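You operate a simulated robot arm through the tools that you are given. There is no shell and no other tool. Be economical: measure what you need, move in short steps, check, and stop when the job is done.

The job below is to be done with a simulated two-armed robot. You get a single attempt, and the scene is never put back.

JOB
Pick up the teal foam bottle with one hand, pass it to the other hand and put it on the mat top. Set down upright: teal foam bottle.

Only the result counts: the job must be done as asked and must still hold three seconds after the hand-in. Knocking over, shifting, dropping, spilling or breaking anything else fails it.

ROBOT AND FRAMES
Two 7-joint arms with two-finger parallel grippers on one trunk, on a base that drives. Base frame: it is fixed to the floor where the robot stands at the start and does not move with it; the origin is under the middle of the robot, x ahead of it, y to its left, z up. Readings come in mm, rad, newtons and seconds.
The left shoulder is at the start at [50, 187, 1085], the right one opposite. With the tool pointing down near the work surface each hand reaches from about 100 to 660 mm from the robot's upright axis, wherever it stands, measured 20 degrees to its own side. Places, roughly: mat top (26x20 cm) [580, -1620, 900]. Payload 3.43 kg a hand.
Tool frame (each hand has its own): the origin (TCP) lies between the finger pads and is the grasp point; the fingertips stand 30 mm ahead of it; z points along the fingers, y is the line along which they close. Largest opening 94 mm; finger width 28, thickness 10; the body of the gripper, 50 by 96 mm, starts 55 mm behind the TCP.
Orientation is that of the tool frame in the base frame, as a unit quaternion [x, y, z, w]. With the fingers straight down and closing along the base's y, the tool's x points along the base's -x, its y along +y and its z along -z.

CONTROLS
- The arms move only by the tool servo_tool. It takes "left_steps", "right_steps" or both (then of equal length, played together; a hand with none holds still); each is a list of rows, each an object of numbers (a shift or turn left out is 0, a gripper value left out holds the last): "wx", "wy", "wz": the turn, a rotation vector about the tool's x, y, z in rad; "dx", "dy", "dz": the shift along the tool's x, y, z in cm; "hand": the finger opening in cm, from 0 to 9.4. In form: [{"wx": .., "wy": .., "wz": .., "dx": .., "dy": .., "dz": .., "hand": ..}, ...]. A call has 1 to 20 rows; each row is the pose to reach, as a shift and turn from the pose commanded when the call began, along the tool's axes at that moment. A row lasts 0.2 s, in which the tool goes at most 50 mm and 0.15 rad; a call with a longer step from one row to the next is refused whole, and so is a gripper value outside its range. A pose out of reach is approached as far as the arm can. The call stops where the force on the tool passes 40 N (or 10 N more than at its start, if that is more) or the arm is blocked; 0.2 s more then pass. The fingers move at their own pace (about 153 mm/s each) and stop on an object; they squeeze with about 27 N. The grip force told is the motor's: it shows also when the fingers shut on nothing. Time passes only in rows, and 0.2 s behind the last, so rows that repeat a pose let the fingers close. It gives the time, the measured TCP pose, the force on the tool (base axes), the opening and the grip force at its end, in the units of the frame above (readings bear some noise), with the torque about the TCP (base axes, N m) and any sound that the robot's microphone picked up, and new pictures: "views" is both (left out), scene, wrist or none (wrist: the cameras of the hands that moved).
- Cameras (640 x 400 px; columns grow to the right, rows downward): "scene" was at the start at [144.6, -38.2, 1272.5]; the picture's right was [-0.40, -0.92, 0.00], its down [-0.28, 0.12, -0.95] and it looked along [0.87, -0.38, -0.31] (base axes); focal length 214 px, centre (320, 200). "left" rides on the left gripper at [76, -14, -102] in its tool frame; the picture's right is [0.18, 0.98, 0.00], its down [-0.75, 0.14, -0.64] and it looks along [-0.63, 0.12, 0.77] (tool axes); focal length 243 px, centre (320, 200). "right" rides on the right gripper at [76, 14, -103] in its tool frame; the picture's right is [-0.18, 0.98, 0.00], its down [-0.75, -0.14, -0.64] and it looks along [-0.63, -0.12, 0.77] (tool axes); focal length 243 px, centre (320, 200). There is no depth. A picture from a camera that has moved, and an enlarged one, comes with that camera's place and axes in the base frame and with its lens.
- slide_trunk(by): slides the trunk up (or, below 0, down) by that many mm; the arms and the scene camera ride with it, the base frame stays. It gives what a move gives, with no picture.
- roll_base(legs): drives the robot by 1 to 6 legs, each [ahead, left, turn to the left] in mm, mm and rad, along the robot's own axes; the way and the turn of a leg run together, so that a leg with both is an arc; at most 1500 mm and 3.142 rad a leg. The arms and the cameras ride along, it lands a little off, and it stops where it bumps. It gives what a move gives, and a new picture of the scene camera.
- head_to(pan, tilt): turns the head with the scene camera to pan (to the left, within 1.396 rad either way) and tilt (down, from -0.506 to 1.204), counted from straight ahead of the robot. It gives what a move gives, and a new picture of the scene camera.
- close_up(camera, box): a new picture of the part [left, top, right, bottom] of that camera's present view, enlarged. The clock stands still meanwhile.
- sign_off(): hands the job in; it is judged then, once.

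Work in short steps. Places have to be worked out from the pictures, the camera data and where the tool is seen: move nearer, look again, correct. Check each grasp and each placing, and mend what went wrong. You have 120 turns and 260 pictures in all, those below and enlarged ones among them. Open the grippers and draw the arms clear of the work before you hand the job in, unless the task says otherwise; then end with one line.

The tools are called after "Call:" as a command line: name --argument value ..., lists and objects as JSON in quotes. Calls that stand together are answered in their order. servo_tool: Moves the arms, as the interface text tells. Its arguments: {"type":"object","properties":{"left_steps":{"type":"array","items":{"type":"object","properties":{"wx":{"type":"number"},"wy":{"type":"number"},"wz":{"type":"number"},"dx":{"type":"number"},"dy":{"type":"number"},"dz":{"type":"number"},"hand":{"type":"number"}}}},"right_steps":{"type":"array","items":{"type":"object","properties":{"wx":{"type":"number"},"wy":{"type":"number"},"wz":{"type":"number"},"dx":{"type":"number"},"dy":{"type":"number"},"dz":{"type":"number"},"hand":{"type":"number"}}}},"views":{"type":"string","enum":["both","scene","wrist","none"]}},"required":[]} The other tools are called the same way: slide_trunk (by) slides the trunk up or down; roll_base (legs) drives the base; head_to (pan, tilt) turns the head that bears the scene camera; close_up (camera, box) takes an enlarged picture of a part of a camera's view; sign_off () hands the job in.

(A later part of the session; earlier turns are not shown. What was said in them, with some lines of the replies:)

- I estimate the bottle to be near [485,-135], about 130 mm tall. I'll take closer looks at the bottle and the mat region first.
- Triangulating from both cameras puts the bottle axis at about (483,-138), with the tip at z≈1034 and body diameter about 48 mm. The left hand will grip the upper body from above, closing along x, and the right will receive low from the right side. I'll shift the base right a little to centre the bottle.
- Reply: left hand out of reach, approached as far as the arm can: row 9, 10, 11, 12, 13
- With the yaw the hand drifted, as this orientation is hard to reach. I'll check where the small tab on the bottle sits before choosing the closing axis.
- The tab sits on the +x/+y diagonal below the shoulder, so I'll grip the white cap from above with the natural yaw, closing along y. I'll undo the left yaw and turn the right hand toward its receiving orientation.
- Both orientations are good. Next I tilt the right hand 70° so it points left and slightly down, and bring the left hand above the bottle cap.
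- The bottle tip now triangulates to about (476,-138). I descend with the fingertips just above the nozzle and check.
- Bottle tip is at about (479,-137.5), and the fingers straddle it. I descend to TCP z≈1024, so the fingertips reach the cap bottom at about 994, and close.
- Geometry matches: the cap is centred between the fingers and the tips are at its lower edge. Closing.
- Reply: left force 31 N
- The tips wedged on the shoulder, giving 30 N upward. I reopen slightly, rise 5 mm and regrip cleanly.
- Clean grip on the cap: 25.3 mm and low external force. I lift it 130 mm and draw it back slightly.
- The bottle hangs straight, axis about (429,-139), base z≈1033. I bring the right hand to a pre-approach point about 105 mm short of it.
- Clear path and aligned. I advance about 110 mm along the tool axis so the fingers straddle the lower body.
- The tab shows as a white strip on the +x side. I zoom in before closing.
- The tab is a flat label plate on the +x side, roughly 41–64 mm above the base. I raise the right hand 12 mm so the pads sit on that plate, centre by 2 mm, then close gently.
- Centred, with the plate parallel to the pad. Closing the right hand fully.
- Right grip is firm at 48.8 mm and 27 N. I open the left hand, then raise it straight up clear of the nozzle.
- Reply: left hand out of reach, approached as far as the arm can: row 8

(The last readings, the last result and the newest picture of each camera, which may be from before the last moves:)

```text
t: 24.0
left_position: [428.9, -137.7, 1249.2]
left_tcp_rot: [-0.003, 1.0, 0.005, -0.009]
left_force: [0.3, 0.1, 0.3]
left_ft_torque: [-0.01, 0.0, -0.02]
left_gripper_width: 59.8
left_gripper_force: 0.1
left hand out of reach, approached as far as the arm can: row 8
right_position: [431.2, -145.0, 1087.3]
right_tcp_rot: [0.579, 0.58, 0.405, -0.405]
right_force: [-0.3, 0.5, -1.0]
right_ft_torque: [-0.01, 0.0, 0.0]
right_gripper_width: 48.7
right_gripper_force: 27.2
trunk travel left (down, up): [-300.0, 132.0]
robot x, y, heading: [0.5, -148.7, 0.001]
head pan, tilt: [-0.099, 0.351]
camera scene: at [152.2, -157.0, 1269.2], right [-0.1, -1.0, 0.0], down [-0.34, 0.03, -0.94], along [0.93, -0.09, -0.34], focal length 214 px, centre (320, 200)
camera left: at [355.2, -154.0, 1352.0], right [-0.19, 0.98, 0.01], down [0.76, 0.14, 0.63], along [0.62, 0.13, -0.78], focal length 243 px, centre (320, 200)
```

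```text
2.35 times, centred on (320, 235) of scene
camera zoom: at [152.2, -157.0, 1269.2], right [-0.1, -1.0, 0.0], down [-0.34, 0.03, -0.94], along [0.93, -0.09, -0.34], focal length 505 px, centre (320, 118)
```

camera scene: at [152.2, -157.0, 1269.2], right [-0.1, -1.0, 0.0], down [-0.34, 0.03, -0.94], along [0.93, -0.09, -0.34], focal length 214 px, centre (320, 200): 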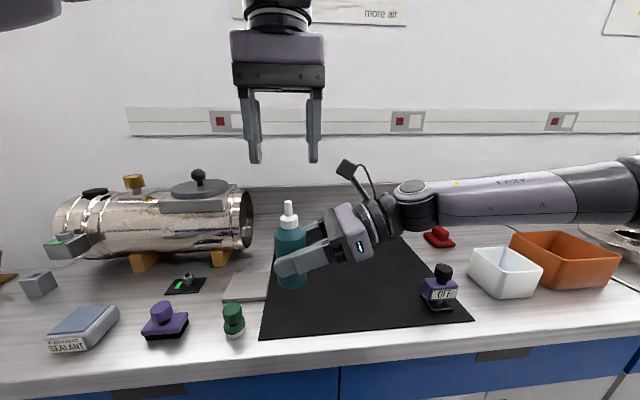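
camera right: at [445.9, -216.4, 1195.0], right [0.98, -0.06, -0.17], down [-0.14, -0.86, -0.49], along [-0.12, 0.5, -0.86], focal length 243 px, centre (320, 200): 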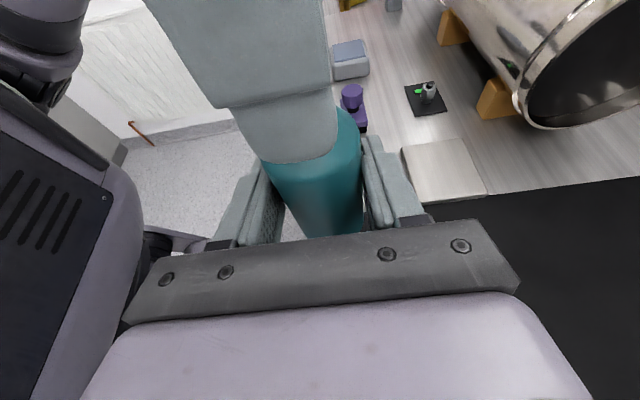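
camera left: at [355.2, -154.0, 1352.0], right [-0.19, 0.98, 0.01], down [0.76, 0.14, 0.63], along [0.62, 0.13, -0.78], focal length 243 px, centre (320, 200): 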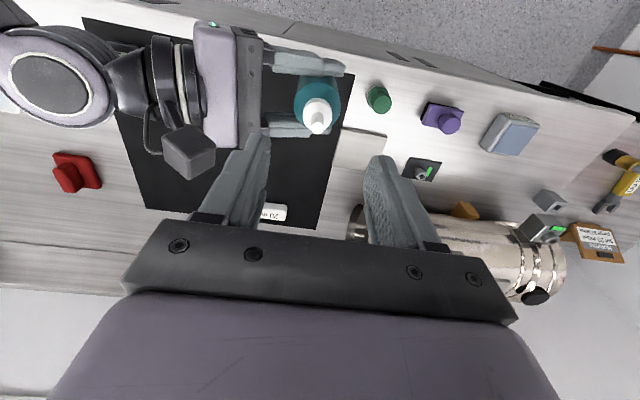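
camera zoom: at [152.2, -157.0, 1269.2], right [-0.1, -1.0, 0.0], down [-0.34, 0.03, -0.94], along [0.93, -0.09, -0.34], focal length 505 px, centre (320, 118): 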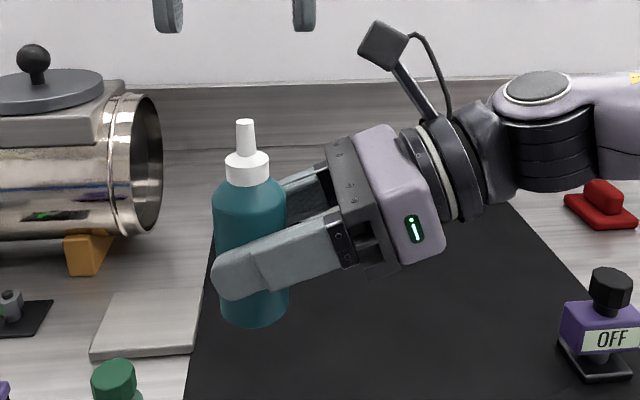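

Handover succeeded, and the bottle is upright in the right hand. I move the left hand away to the left, raise the trunk for clearance and look along the way to the right before driving.

Call:
servo_tool --left_steps '[{"dy": 3}, {"dy": 7}, {"dy": 11}, {"dy": 15}, {"dy": 15}]' --views "none"

Call:
slide_trunk --by 60

Call:
head_to --pan -1.1 --tilt 0.5

```text
t: 25.2
left_position: [428.0, 13.6, 1259.0]
left_tcp_rot: [-0.002, 1.0, 0.0, 0.0]
left_force: [0.3, -0.1, 0.3]
left_ft_torque: [0.01, 0.01, -0.02]
left_gripper_width: 60.1
left_gripper_force: 0.0
right_position: [430.5, -147.0, 1087.9]
right_tcp_rot: [0.579, 0.58, 0.405, -0.406]
right_force: [-0.6, -0.5, 0.0]
right_ft_torque: [-0.01, 0.01, 0.02]
right_gripper_width: 48.5
right_gripper_force: 27.6
trunk travel left (down, up): [-300.0, 132.0]
robot x, y, heading: [-0.3, -147.6, 0.001]
head pan, tilt: [-0.099, 0.351]
```

```text
t: 26.2
left_position: [428.2, 14.6, 1319.4]
left_tcp_rot: [-0.003, 1.0, 0.0, 0.0]
left_force: [0.4, 0.6, 0.7]
left_ft_torque: [0.03, 0.02, 0.03]
left_gripper_width: 60.0
left_gripper_force: 0.0
right_position: [430.2, -146.3, 1146.9]
right_tcp_rot: [0.579, 0.58, 0.404, -0.405]
right_force: [-0.4, 0.9, -1.1]
right_ft_torque: [-0.01, -0.01, 0.0]
right_gripper_width: 48.4
right_gripper_force: 26.9
trunk travel left (down, up): [-360.0, 72.0]
robot x, y, heading: [-1.6, -149.8, 0.002]
head pan, tilt: [-0.099, 0.351]
```

```text
t: 27.4
left_position: [429.1, 13.1, 1319.2]
left_tcp_rot: [-0.003, 1.0, 0.0, 0.0]
left_force: [0.2, 0.4, 0.8]
left_ft_torque: [-0.04, 0.0, -0.02]
left_gripper_width: 59.9
left_gripper_force: 0.0
right_position: [430.9, -146.2, 1147.9]
right_tcp_rot: [0.579, 0.58, 0.404, -0.406]
right_force: [-0.9, -0.2, -1.6]
right_ft_torque: [-0.04, 0.0, 0.01]
right_gripper_width: 48.6
right_gripper_force: 27.3
trunk travel left (down, up): [-360.0, 72.0]
robot x, y, heading: [3.3, -148.2, 0.004]
head pan, tilt: [-1.1, 0.499]
camera scene: at [101.0, -229.0, 1315.5], right [-0.89, -0.46, 0.0], down [-0.22, 0.43, -0.88], along [0.4, -0.78, -0.48], focal length 214 px, centre (320, 200)
```

scene: 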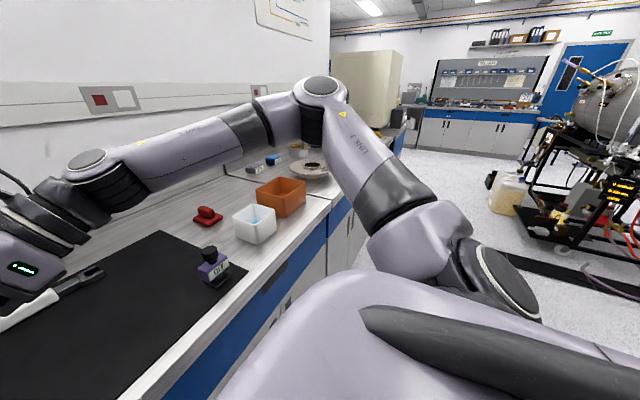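

The way to the right looks clear and the cabinet is well beyond. I drive 1000 mm to the right first.

Call:
roll_base --legs '[[0, -1000, 0]]'

Call:
head_to --pan -0.6 --tilt 0.45

```text
t: 32.6
left_position: [430.0, -992.2, 1318.8]
left_tcp_rot: [0.002, 1.0, 0.0, 0.001]
left_force: [0.3, 0.2, -0.1]
left_ft_torque: [0.02, 0.01, 0.0]
left_gripper_width: 60.0
left_gripper_force: 0.0
right_position: [428.6, -1153.2, 1148.0]
right_tcp_rot: [0.581, 0.577, 0.407, -0.404]
right_force: [-0.5, -0.5, -2.1]
right_ft_torque: [0.0, -0.02, 0.02]
right_gripper_width: 48.3
right_gripper_force: 27.1
trunk travel left (down, up): [-360.0, 72.0]
robot x, y, heading: [-0.6, -1149.1, -0.003]
head pan, tilt: [-1.1, 0.499]
camera scene: at [98.3, -1232.0, 1315.5], right [-0.89, -0.45, 0.0], down [-0.21, 0.43, -0.88], along [0.39, -0.78, -0.48], focal length 214 px, centre (320, 200)
```

scene: 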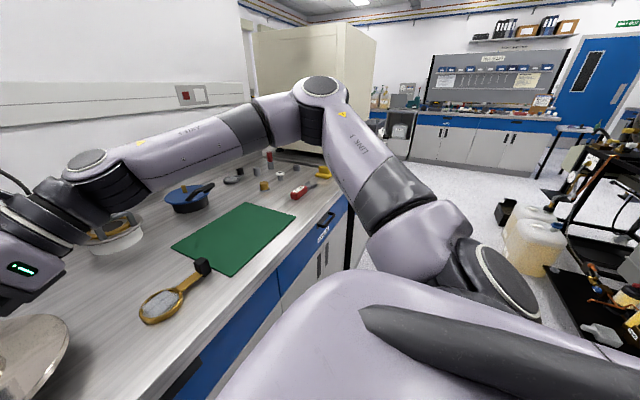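

```text
t: 33.6
left_position: [429.0, -992.4, 1318.0]
left_tcp_rot: [0.001, 1.0, -0.002, -0.001]
left_force: [-0.3, 0.0, -0.1]
left_ft_torque: [-0.01, 0.06, -0.01]
left_gripper_width: 60.0
left_gripper_force: 0.0
right_position: [428.2, -1152.1, 1147.5]
right_tcp_rot: [0.582, 0.578, 0.406, -0.404]
right_force: [-1.2, -0.5, -1.0]
right_ft_torque: [-0.01, 0.0, 0.0]
right_gripper_width: 48.4
right_gripper_force: 27.1
trunk travel left (down, up): [-360.0, 72.0]
robot x, y, heading: [-0.1, -1148.0, -0.01]
head pan, tilt: [-0.6, 0.45]
camera scene: at [132.9, -1202.9, 1320.0], right [-0.57, -0.82, 0.0], down [-0.36, 0.25, -0.9], along [0.74, -0.51, -0.44], focal length 214 px, centre (320, 200)
```

scene: 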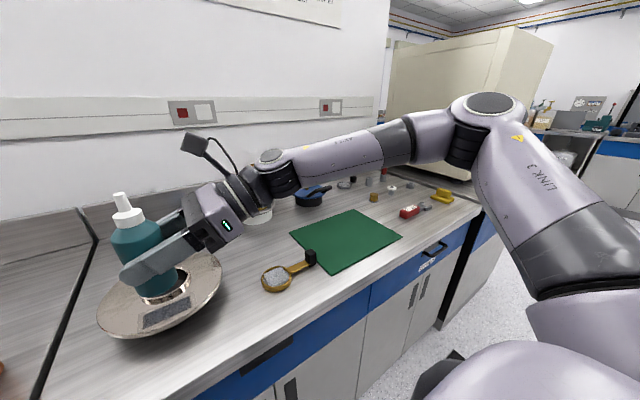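

The mat spans x≈457–684, y≈-1480 to -1745 and is empty; the elbow stays well clear of the cabinet. I drive the remaining 470 mm.

Call:
roll_base --legs '[[0, -470, 0]]'

Call:
head_to --pan -0.2 --tilt 0.55

```text
t: 36.4
left_position: [425.7, -1466.4, 1318.8]
left_tcp_rot: [0.001, 1.0, 0.0, 0.0]
left_force: [0.5, -0.7, 0.4]
left_ft_torque: [-0.01, -0.02, 0.01]
left_gripper_width: 60.2
left_gripper_force: 0.0
right_position: [425.7, -1626.1, 1147.9]
right_tcp_rot: [0.581, 0.578, 0.406, -0.405]
right_force: [1.2, 1.0, -1.8]
right_ft_torque: [0.0, 0.0, 0.03]
right_gripper_width: 48.8
right_gripper_force: 27.1
trunk travel left (down, up): [-360.0, 72.0]
robot x, y, heading: [-5.0, -1626.5, -0.006]
head pan, tilt: [-0.6, 0.45]
camera scene: at [130.4, -1677.7, 1320.0], right [-0.57, -0.82, 0.0], down [-0.36, 0.25, -0.9], along [0.74, -0.51, -0.44], focal length 214 px, centre (320, 200)
```

scene: 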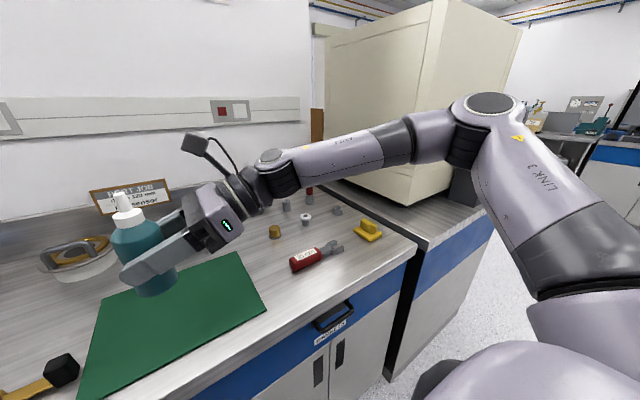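

```text
t: 37.3
left_position: [426.3, -1465.5, 1319.1]
left_tcp_rot: [0.001, 1.0, 0.0, 0.0]
left_force: [-0.9, 0.3, -0.1]
left_ft_torque: [-0.02, 0.01, -0.01]
left_gripper_width: 60.0
left_gripper_force: 0.0
right_position: [427.1, -1625.6, 1147.0]
right_tcp_rot: [0.582, 0.578, 0.406, -0.403]
right_force: [-0.1, -0.5, -1.5]
right_ft_torque: [-0.03, -0.01, 0.02]
right_gripper_width: 48.2
right_gripper_force: 26.7
trunk travel left (down, up): [-360.0, 72.0]
robot x, y, heading: [-9.9, -1621.1, -0.005]
head pan, tilt: [-0.201, 0.55]
camera scene: at [142.7, -1643.5, 1310.9], right [-0.2, -0.98, 0.0], down [-0.51, 0.11, -0.85], along [0.83, -0.17, -0.52], focal length 214 px, centre (320, 200)
```

scene: 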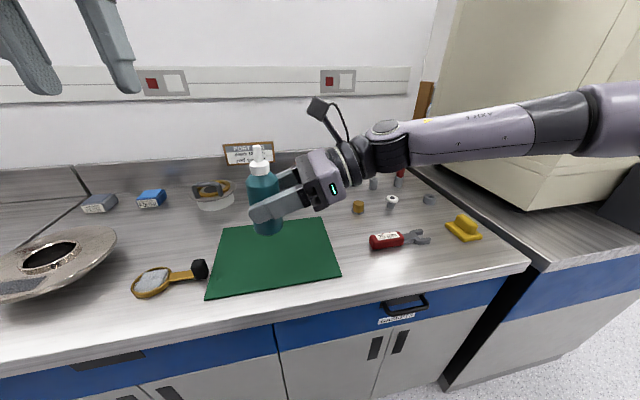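

Now positioned. I move the right hand forward 138 mm so the bottle is over the mat centre, staying high.

Call:
servo_tool --right_steps '[{"dy": 2}, {"dy": 5}, {"dy": 8}, {"dy": 11}, {"dy": 13}, {"dy": 13.8}, {"dy": 13.8}]' --views "both"

```text
t: 38.9
left_position: [424.8, -1467.6, 1319.5]
left_tcp_rot: [0.0, 1.0, -0.002, 0.0]
left_force: [-0.4, -0.6, -1.0]
left_ft_torque: [0.0, -0.01, 0.0]
left_gripper_width: 60.1
left_gripper_force: 0.0
right_position: [508.9, -1664.9, 1153.0]
right_tcp_rot: [0.581, 0.578, 0.405, -0.404]
right_force: [0.4, 0.3, -1.7]
right_ft_torque: [-0.01, -0.01, 0.03]
right_gripper_width: 48.5
right_gripper_force: 26.8
right hand out of reach, approached as far as the arm can: row 2, 3, 4, 5, 6, 7
trunk travel left (down, up): [-360.0, 72.0]
robot x, y, heading: [-7.1, -1625.3, -0.006]
head pan, tilt: [-0.201, 0.55]
camera scene: at [142.8, -1643.5, 1310.9], right [-0.2, -0.98, 0.0], down [-0.51, 0.11, -0.85], along [0.83, -0.17, -0.52], focal length 214 px, centre (320, 200)
camera right: at [524.2, -1736.0, 1260.2], right [0.98, -0.07, -0.17], down [-0.15, -0.86, -0.49], along [-0.12, 0.5, -0.86], focal length 243 px, centre (320, 200)
```

scene: 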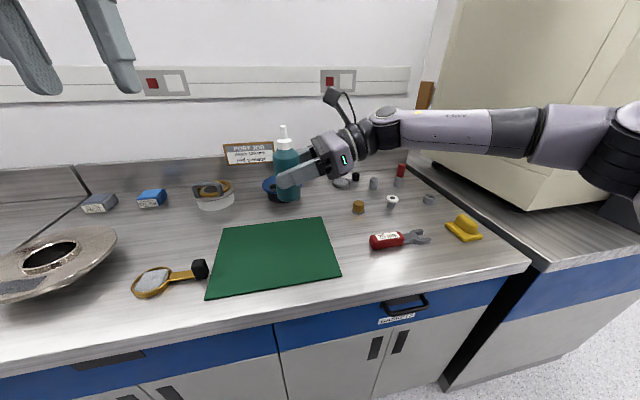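
right: 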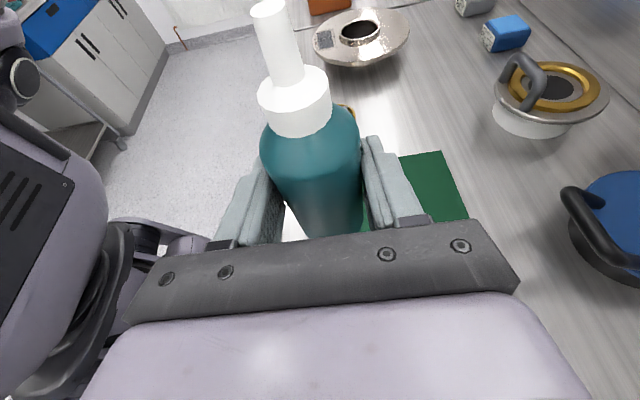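

The arm tops out at x≈509. I nudge the base forward 40 mm and left 35 mm, then will lower with the trunk.

Call:
roll_base --legs '[[40, 35, 0]]'

```text
t: 39.8
left_position: [465.6, -1430.3, 1319.0]
left_tcp_rot: [0.001, 1.0, -0.001, 0.0]
left_force: [0.5, -0.5, 0.0]
left_ft_torque: [-0.01, 0.01, 0.02]
left_gripper_width: 60.1
left_gripper_force: 0.2
right_position: [548.7, -1629.2, 1152.5]
right_tcp_rot: [0.582, 0.578, 0.406, -0.404]
right_force: [-0.2, 0.5, -2.8]
right_ft_torque: [-0.02, -0.01, 0.0]
right_gripper_width: 48.2
right_gripper_force: 26.9
trunk travel left (down, up): [-360.0, 72.0]
robot x, y, heading: [38.0, -1588.4, -0.001]
head pan, tilt: [-0.201, 0.55]
camera scene: at [182.8, -1607.9, 1310.8], right [-0.2, -0.98, 0.0], down [-0.51, 0.11, -0.85], along [0.83, -0.17, -0.52], focal length 214 px, centre (320, 200)
```

scene: 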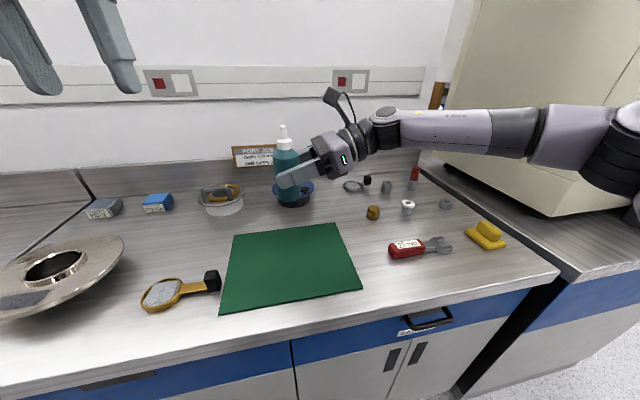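

The bottle is at about (549,-1622), base z≈1098. I lower the trunk 150 mm and recheck.

Call:
slide_trunk --by -150

Call:
head_to --pan -0.3 --tilt 0.5

Call:
close_up --camera "scene" --box '[180, 100, 500, 300]'

```text
t: 41.6
left_position: [464.1, -1431.0, 1168.7]
left_tcp_rot: [0.001, 1.0, -0.001, 0.001]
left_force: [-0.2, -0.1, 0.0]
left_ft_torque: [-0.04, 0.0, 0.0]
left_gripper_width: 59.7
left_gripper_force: 0.0
right_position: [548.5, -1629.5, 1003.4]
right_tcp_rot: [0.581, 0.578, 0.406, -0.405]
right_force: [-0.7, 0.1, -1.2]
right_ft_torque: [-0.06, -0.01, 0.02]
right_gripper_width: 48.4
right_gripper_force: 26.8
trunk travel left (down, up): [-210.0, 222.0]
robot x, y, heading: [33.5, -1590.9, -0.006]
head pan, tilt: [-0.201, 0.55]
```

```text
t: 42.2
left_position: [464.7, -1431.6, 1169.8]
left_tcp_rot: [0.001, 1.0, -0.001, 0.0]
left_force: [1.0, -0.3, 0.0]
left_ft_torque: [0.0, -0.01, 0.0]
left_gripper_width: 60.0
left_gripper_force: 0.0
right_position: [548.3, -1630.8, 1003.6]
right_tcp_rot: [0.581, 0.578, 0.406, -0.404]
right_force: [0.1, -0.1, -1.4]
right_ft_torque: [0.0, 0.0, 0.0]
right_gripper_width: 48.0
right_gripper_force: 26.8
trunk travel left (down, up): [-210.0, 222.0]
robot x, y, heading: [35.2, -1588.9, -0.003]
head pan, tilt: [-0.3, 0.499]
camera scene: at [181.0, -1617.5, 1165.5], right [-0.3, -0.95, 0.0], down [-0.46, 0.14, -0.88], along [0.84, -0.26, -0.48], focal length 214 px, centre (320, 200)
```

scene: 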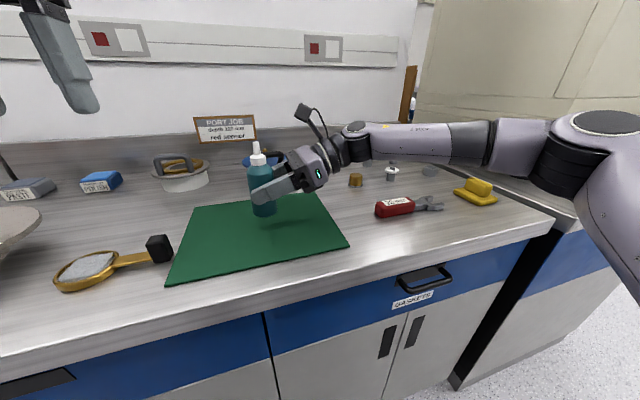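

```text
2.00 times, centred on (340, 200) of scene
camera zoom: at [181.0, -1617.5, 1165.5], right [-0.3, -0.95, 0.0], down [-0.46, 0.14, -0.88], along [0.84, -0.26, -0.48], focal length 429 px, centre (280, 200)
```

zoom: 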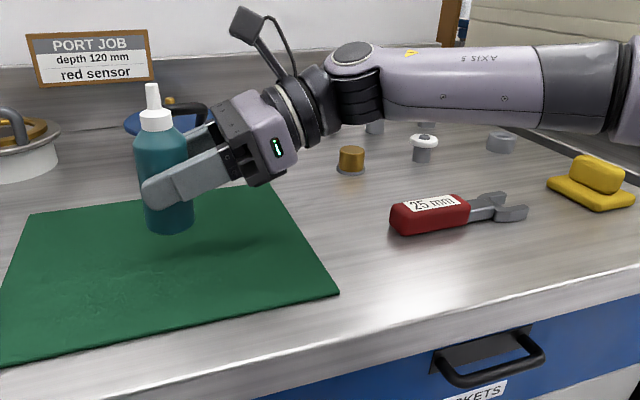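

The base is about 46 mm above the mat and everything is clear. I lower a further 38 mm, then creep.

Call:
slide_trunk --by -38

Call:
close_up --camera "scene" --box '[180, 80, 500, 280]'

```text
t: 43.0
left_position: [464.2, -1431.3, 1131.8]
left_tcp_rot: [0.001, 1.0, -0.001, 0.001]
left_force: [0.6, 0.9, 0.0]
left_ft_torque: [-0.01, -0.03, 0.01]
left_gripper_width: 59.8
left_gripper_force: 0.0
right_position: [548.6, -1631.0, 965.9]
right_tcp_rot: [0.581, 0.578, 0.406, -0.404]
right_force: [-0.4, -0.5, -1.8]
right_ft_torque: [-0.02, 0.01, -0.01]
right_gripper_width: 48.4
right_gripper_force: 27.2
trunk travel left (down, up): [-172.0, 260.0]
robot x, y, heading: [33.0, -1587.0, -0.004]
head pan, tilt: [-0.3, 0.499]
```

```text
2.00 times, centred on (340, 180) of scene
camera zoom: at [180.8, -1617.5, 1127.5], right [-0.3, -0.95, 0.0], down [-0.46, 0.14, -0.88], along [0.84, -0.26, -0.48], focal length 429 px, centre (280, 240)
```

zoom: 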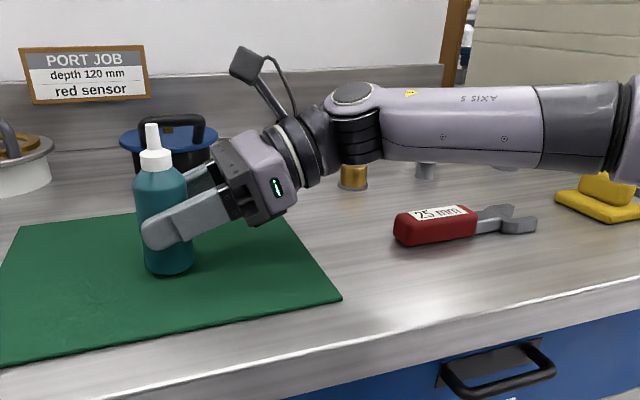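

About 8 mm remain and there is no contact yet. I creep down.

Call:
slide_trunk --by -5

Call:
slide_trunk --by -2

Call:
close_up --camera "scene" --box '[220, 120, 340, 240]'

```text
t: 43.6
left_position: [464.7, -1431.0, 1126.5]
left_tcp_rot: [0.001, 1.0, -0.001, 0.0]
left_force: [-0.5, 0.2, 0.3]
left_ft_torque: [-0.01, 0.0, 0.0]
left_gripper_width: 59.9
left_gripper_force: 0.0
right_position: [547.7, -1630.7, 961.0]
right_tcp_rot: [0.581, 0.578, 0.407, -0.404]
right_force: [0.4, 0.0, 0.3]
right_ft_torque: [0.03, 0.04, -0.01]
right_gripper_width: 48.0
right_gripper_force: 26.8
trunk travel left (down, up): [-167.0, 265.0]
robot x, y, heading: [29.7, -1589.4, -0.005]
head pan, tilt: [-0.3, 0.499]
```

```text
t: 44.1
left_position: [465.1, -1432.2, 1124.7]
left_tcp_rot: [0.001, 1.0, -0.001, 0.001]
left_force: [0.8, 0.4, -0.2]
left_ft_torque: [0.03, -0.01, -0.04]
left_gripper_width: 60.1
left_gripper_force: 0.0
right_position: [548.5, -1631.4, 960.0]
right_tcp_rot: [0.581, 0.578, 0.408, -0.404]
right_force: [1.5, -1.3, 10.3]
right_ft_torque: [-0.08, 0.11, -0.01]
right_gripper_width: 48.4
right_gripper_force: 26.8
trunk travel left (down, up): [-165.0, 267.0]
robot x, y, heading: [36.1, -1589.8, -0.013]
head pan, tilt: [-0.3, 0.499]
```

```text
3.33 times, centred on (280, 180) of scene
camera zoom: at [180.3, -1617.6, 1120.8], right [-0.3, -0.95, 0.0], down [-0.46, 0.14, -0.88], along [0.84, -0.26, -0.48], focal length 715 px, centre (453, 267)
```

zoom: 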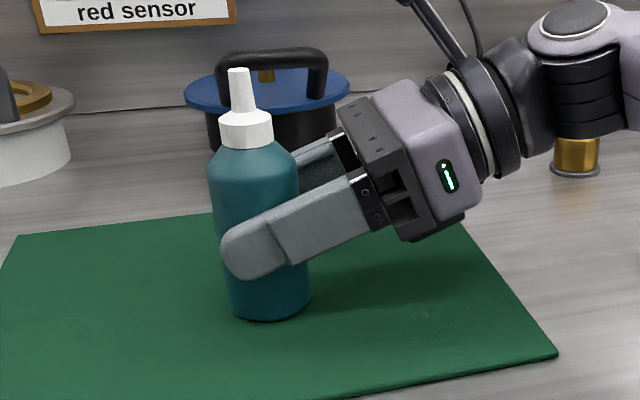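

Contact with the mat at 10 N. I open the fingers in place and check.

Call:
servo_tool --right_steps '[{"hand": 5.2}, {"hand": 5.8}, {"hand": 6.8}, {"hand": 8}, {"hand": 8}]' --views "both"

Call:
close_up --camera "scene" --box '[220, 120, 340, 240]'

```text
t: 45.3
left_position: [465.6, -1432.2, 1123.9]
left_tcp_rot: [0.001, 1.0, -0.001, 0.0]
left_force: [-0.8, 0.6, 0.0]
left_ft_torque: [0.02, -0.03, -0.01]
left_gripper_width: 60.2
left_gripper_force: 0.2
right_position: [547.9, -1630.0, 957.7]
right_tcp_rot: [0.581, 0.578, 0.406, -0.404]
right_force: [0.7, 0.6, 0.2]
right_ft_torque: [0.01, 0.0, -0.02]
right_gripper_width: 80.2
right_gripper_force: 0.1
trunk travel left (down, up): [-165.0, 267.0]
robot x, y, heading: [31.8, -1587.6, -0.007]
head pan, tilt: [-0.3, 0.499]
camera scene: at [180.8, -1617.5, 1120.5], right [-0.3, -0.95, 0.0], down [-0.46, 0.14, -0.88], along [0.84, -0.26, -0.48], focal length 214 px, centre (320, 200)
camera right: at [563.3, -1701.0, 1065.3], right [0.98, -0.07, -0.17], down [-0.15, -0.86, -0.49], along [-0.12, 0.5, -0.86], focal length 243 px, centre (320, 200)
```

scene: 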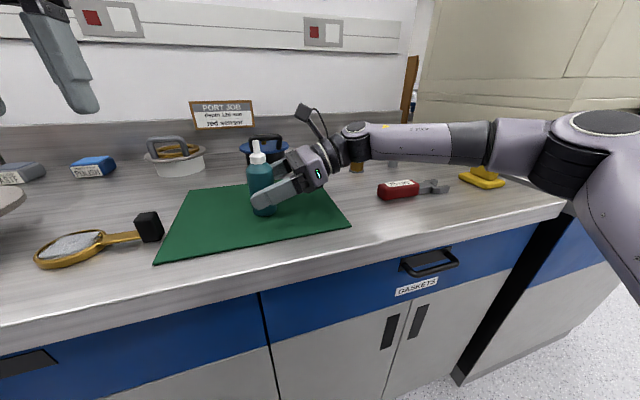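
right: 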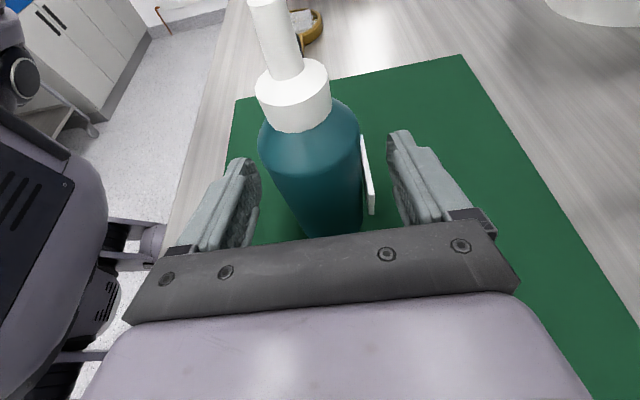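

```text
3.33 times, centred on (280, 180) of scene
camera zoom: at [180.8, -1617.5, 1120.5], right [-0.3, -0.95, 0.0], down [-0.46, 0.14, -0.88], along [0.84, -0.26, -0.48], focal length 715 px, centre (453, 267)
```

zoom: 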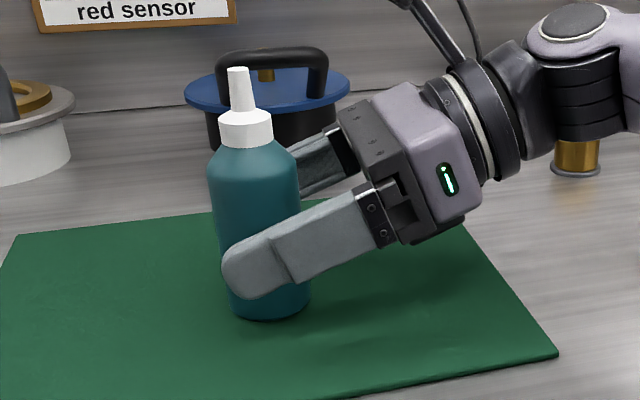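

Released, standing upright. I retreat along the tool axis, back and upward.

Call:
servo_tool --right_steps '[{"dz": -1}, {"dz": -3}, {"dz": -5}, {"dz": -7}, {"dz": -9}, {"dz": -11}, {"dz": -12}]' --views "both"

Call:
slide_trunk --by 120

Call:
close_up --camera "scene" --box '[160, 100, 480, 300]'

```text
t: 46.9
left_position: [464.4, -1431.1, 1123.9]
left_tcp_rot: [0.001, 1.0, -0.001, 0.0]
left_force: [-0.2, -0.1, 0.0]
left_ft_torque: [-0.04, -0.02, 0.0]
left_gripper_width: 59.8
left_gripper_force: 0.1
right_position: [545.6, -1743.9, 1000.4]
right_tcp_rot: [0.581, 0.578, 0.406, -0.405]
right_force: [-0.5, 0.6, 0.4]
right_ft_torque: [0.01, 0.0, 0.01]
right_gripper_width: 80.1
right_gripper_force: 0.0
trunk travel left (down, up): [-165.0, 267.0]
robot x, y, heading: [36.3, -1586.9, -0.008]
head pan, tilt: [-0.3, 0.499]
camera scene: at [180.8, -1617.6, 1120.5], right [-0.3, -0.95, 0.0], down [-0.46, 0.14, -0.88], along [0.84, -0.26, -0.48], focal length 214 px, centre (320, 200)
camera right: at [561.3, -1814.6, 1106.5], right [0.98, -0.07, -0.17], down [-0.15, -0.86, -0.49], along [-0.12, 0.5, -0.86], focal length 243 px, centre (320, 200)
```

scene: 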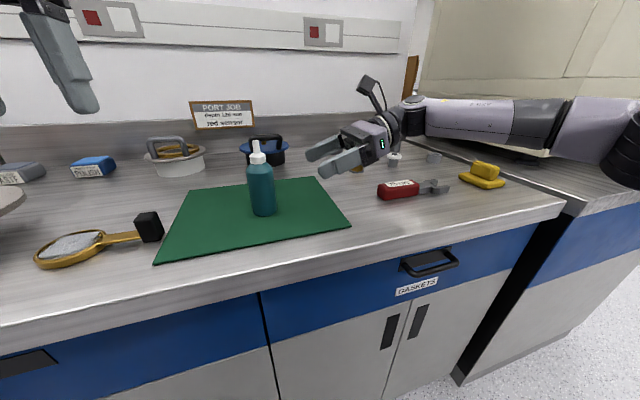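
right: 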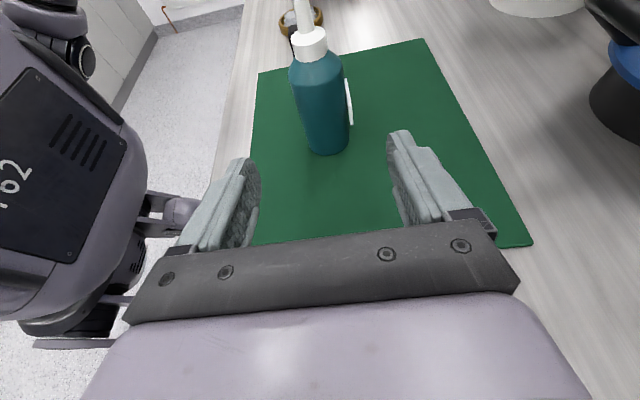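

```text
t: 48.4
left_position: [464.8, -1431.1, 1244.5]
left_tcp_rot: [0.001, 1.0, -0.001, 0.0]
left_force: [0.0, -0.6, -0.2]
left_ft_torque: [0.0, -0.04, 0.01]
left_gripper_width: 60.0
left_gripper_force: 0.0
right_position: [547.1, -1743.8, 1119.4]
right_tcp_rot: [0.581, 0.578, 0.406, -0.404]
right_force: [0.5, -0.1, 0.3]
right_ft_torque: [-0.01, -0.03, 0.02]
right_gripper_width: 80.0
right_gripper_force: 0.1
trunk travel left (down, up): [-285.0, 147.0]
robot x, y, heading: [34.5, -1590.6, -0.004]
head pan, tilt: [-0.3, 0.499]
```

```text
2.00 times, centred on (320, 200) of scene
camera zoom: at [181.0, -1617.6, 1240.5], right [-0.3, -0.95, 0.0], down [-0.46, 0.14, -0.88], along [0.84, -0.26, -0.48], focal length 429 px, centre (320, 200)
```

zoom: 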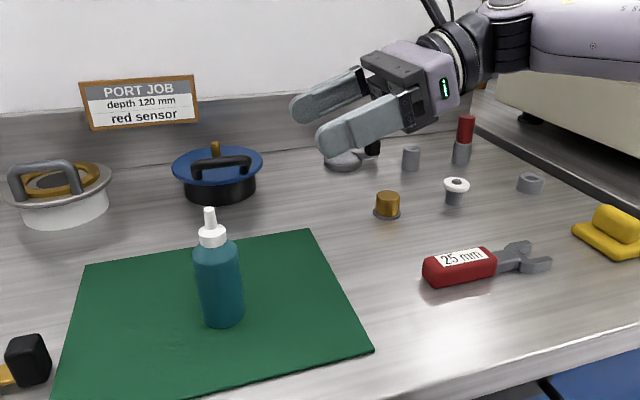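

The bottle stands upright on the mat, nothing else has moved, and both hands are open and clear. Handing in.

Call:
sign_off

```text
The job is handed in.
```

The left hand picked up the teal foam bottle and passed it to the right, which set it upright on the mat at about (549, -1622); nothing else was seen to move, and the job is handed in.
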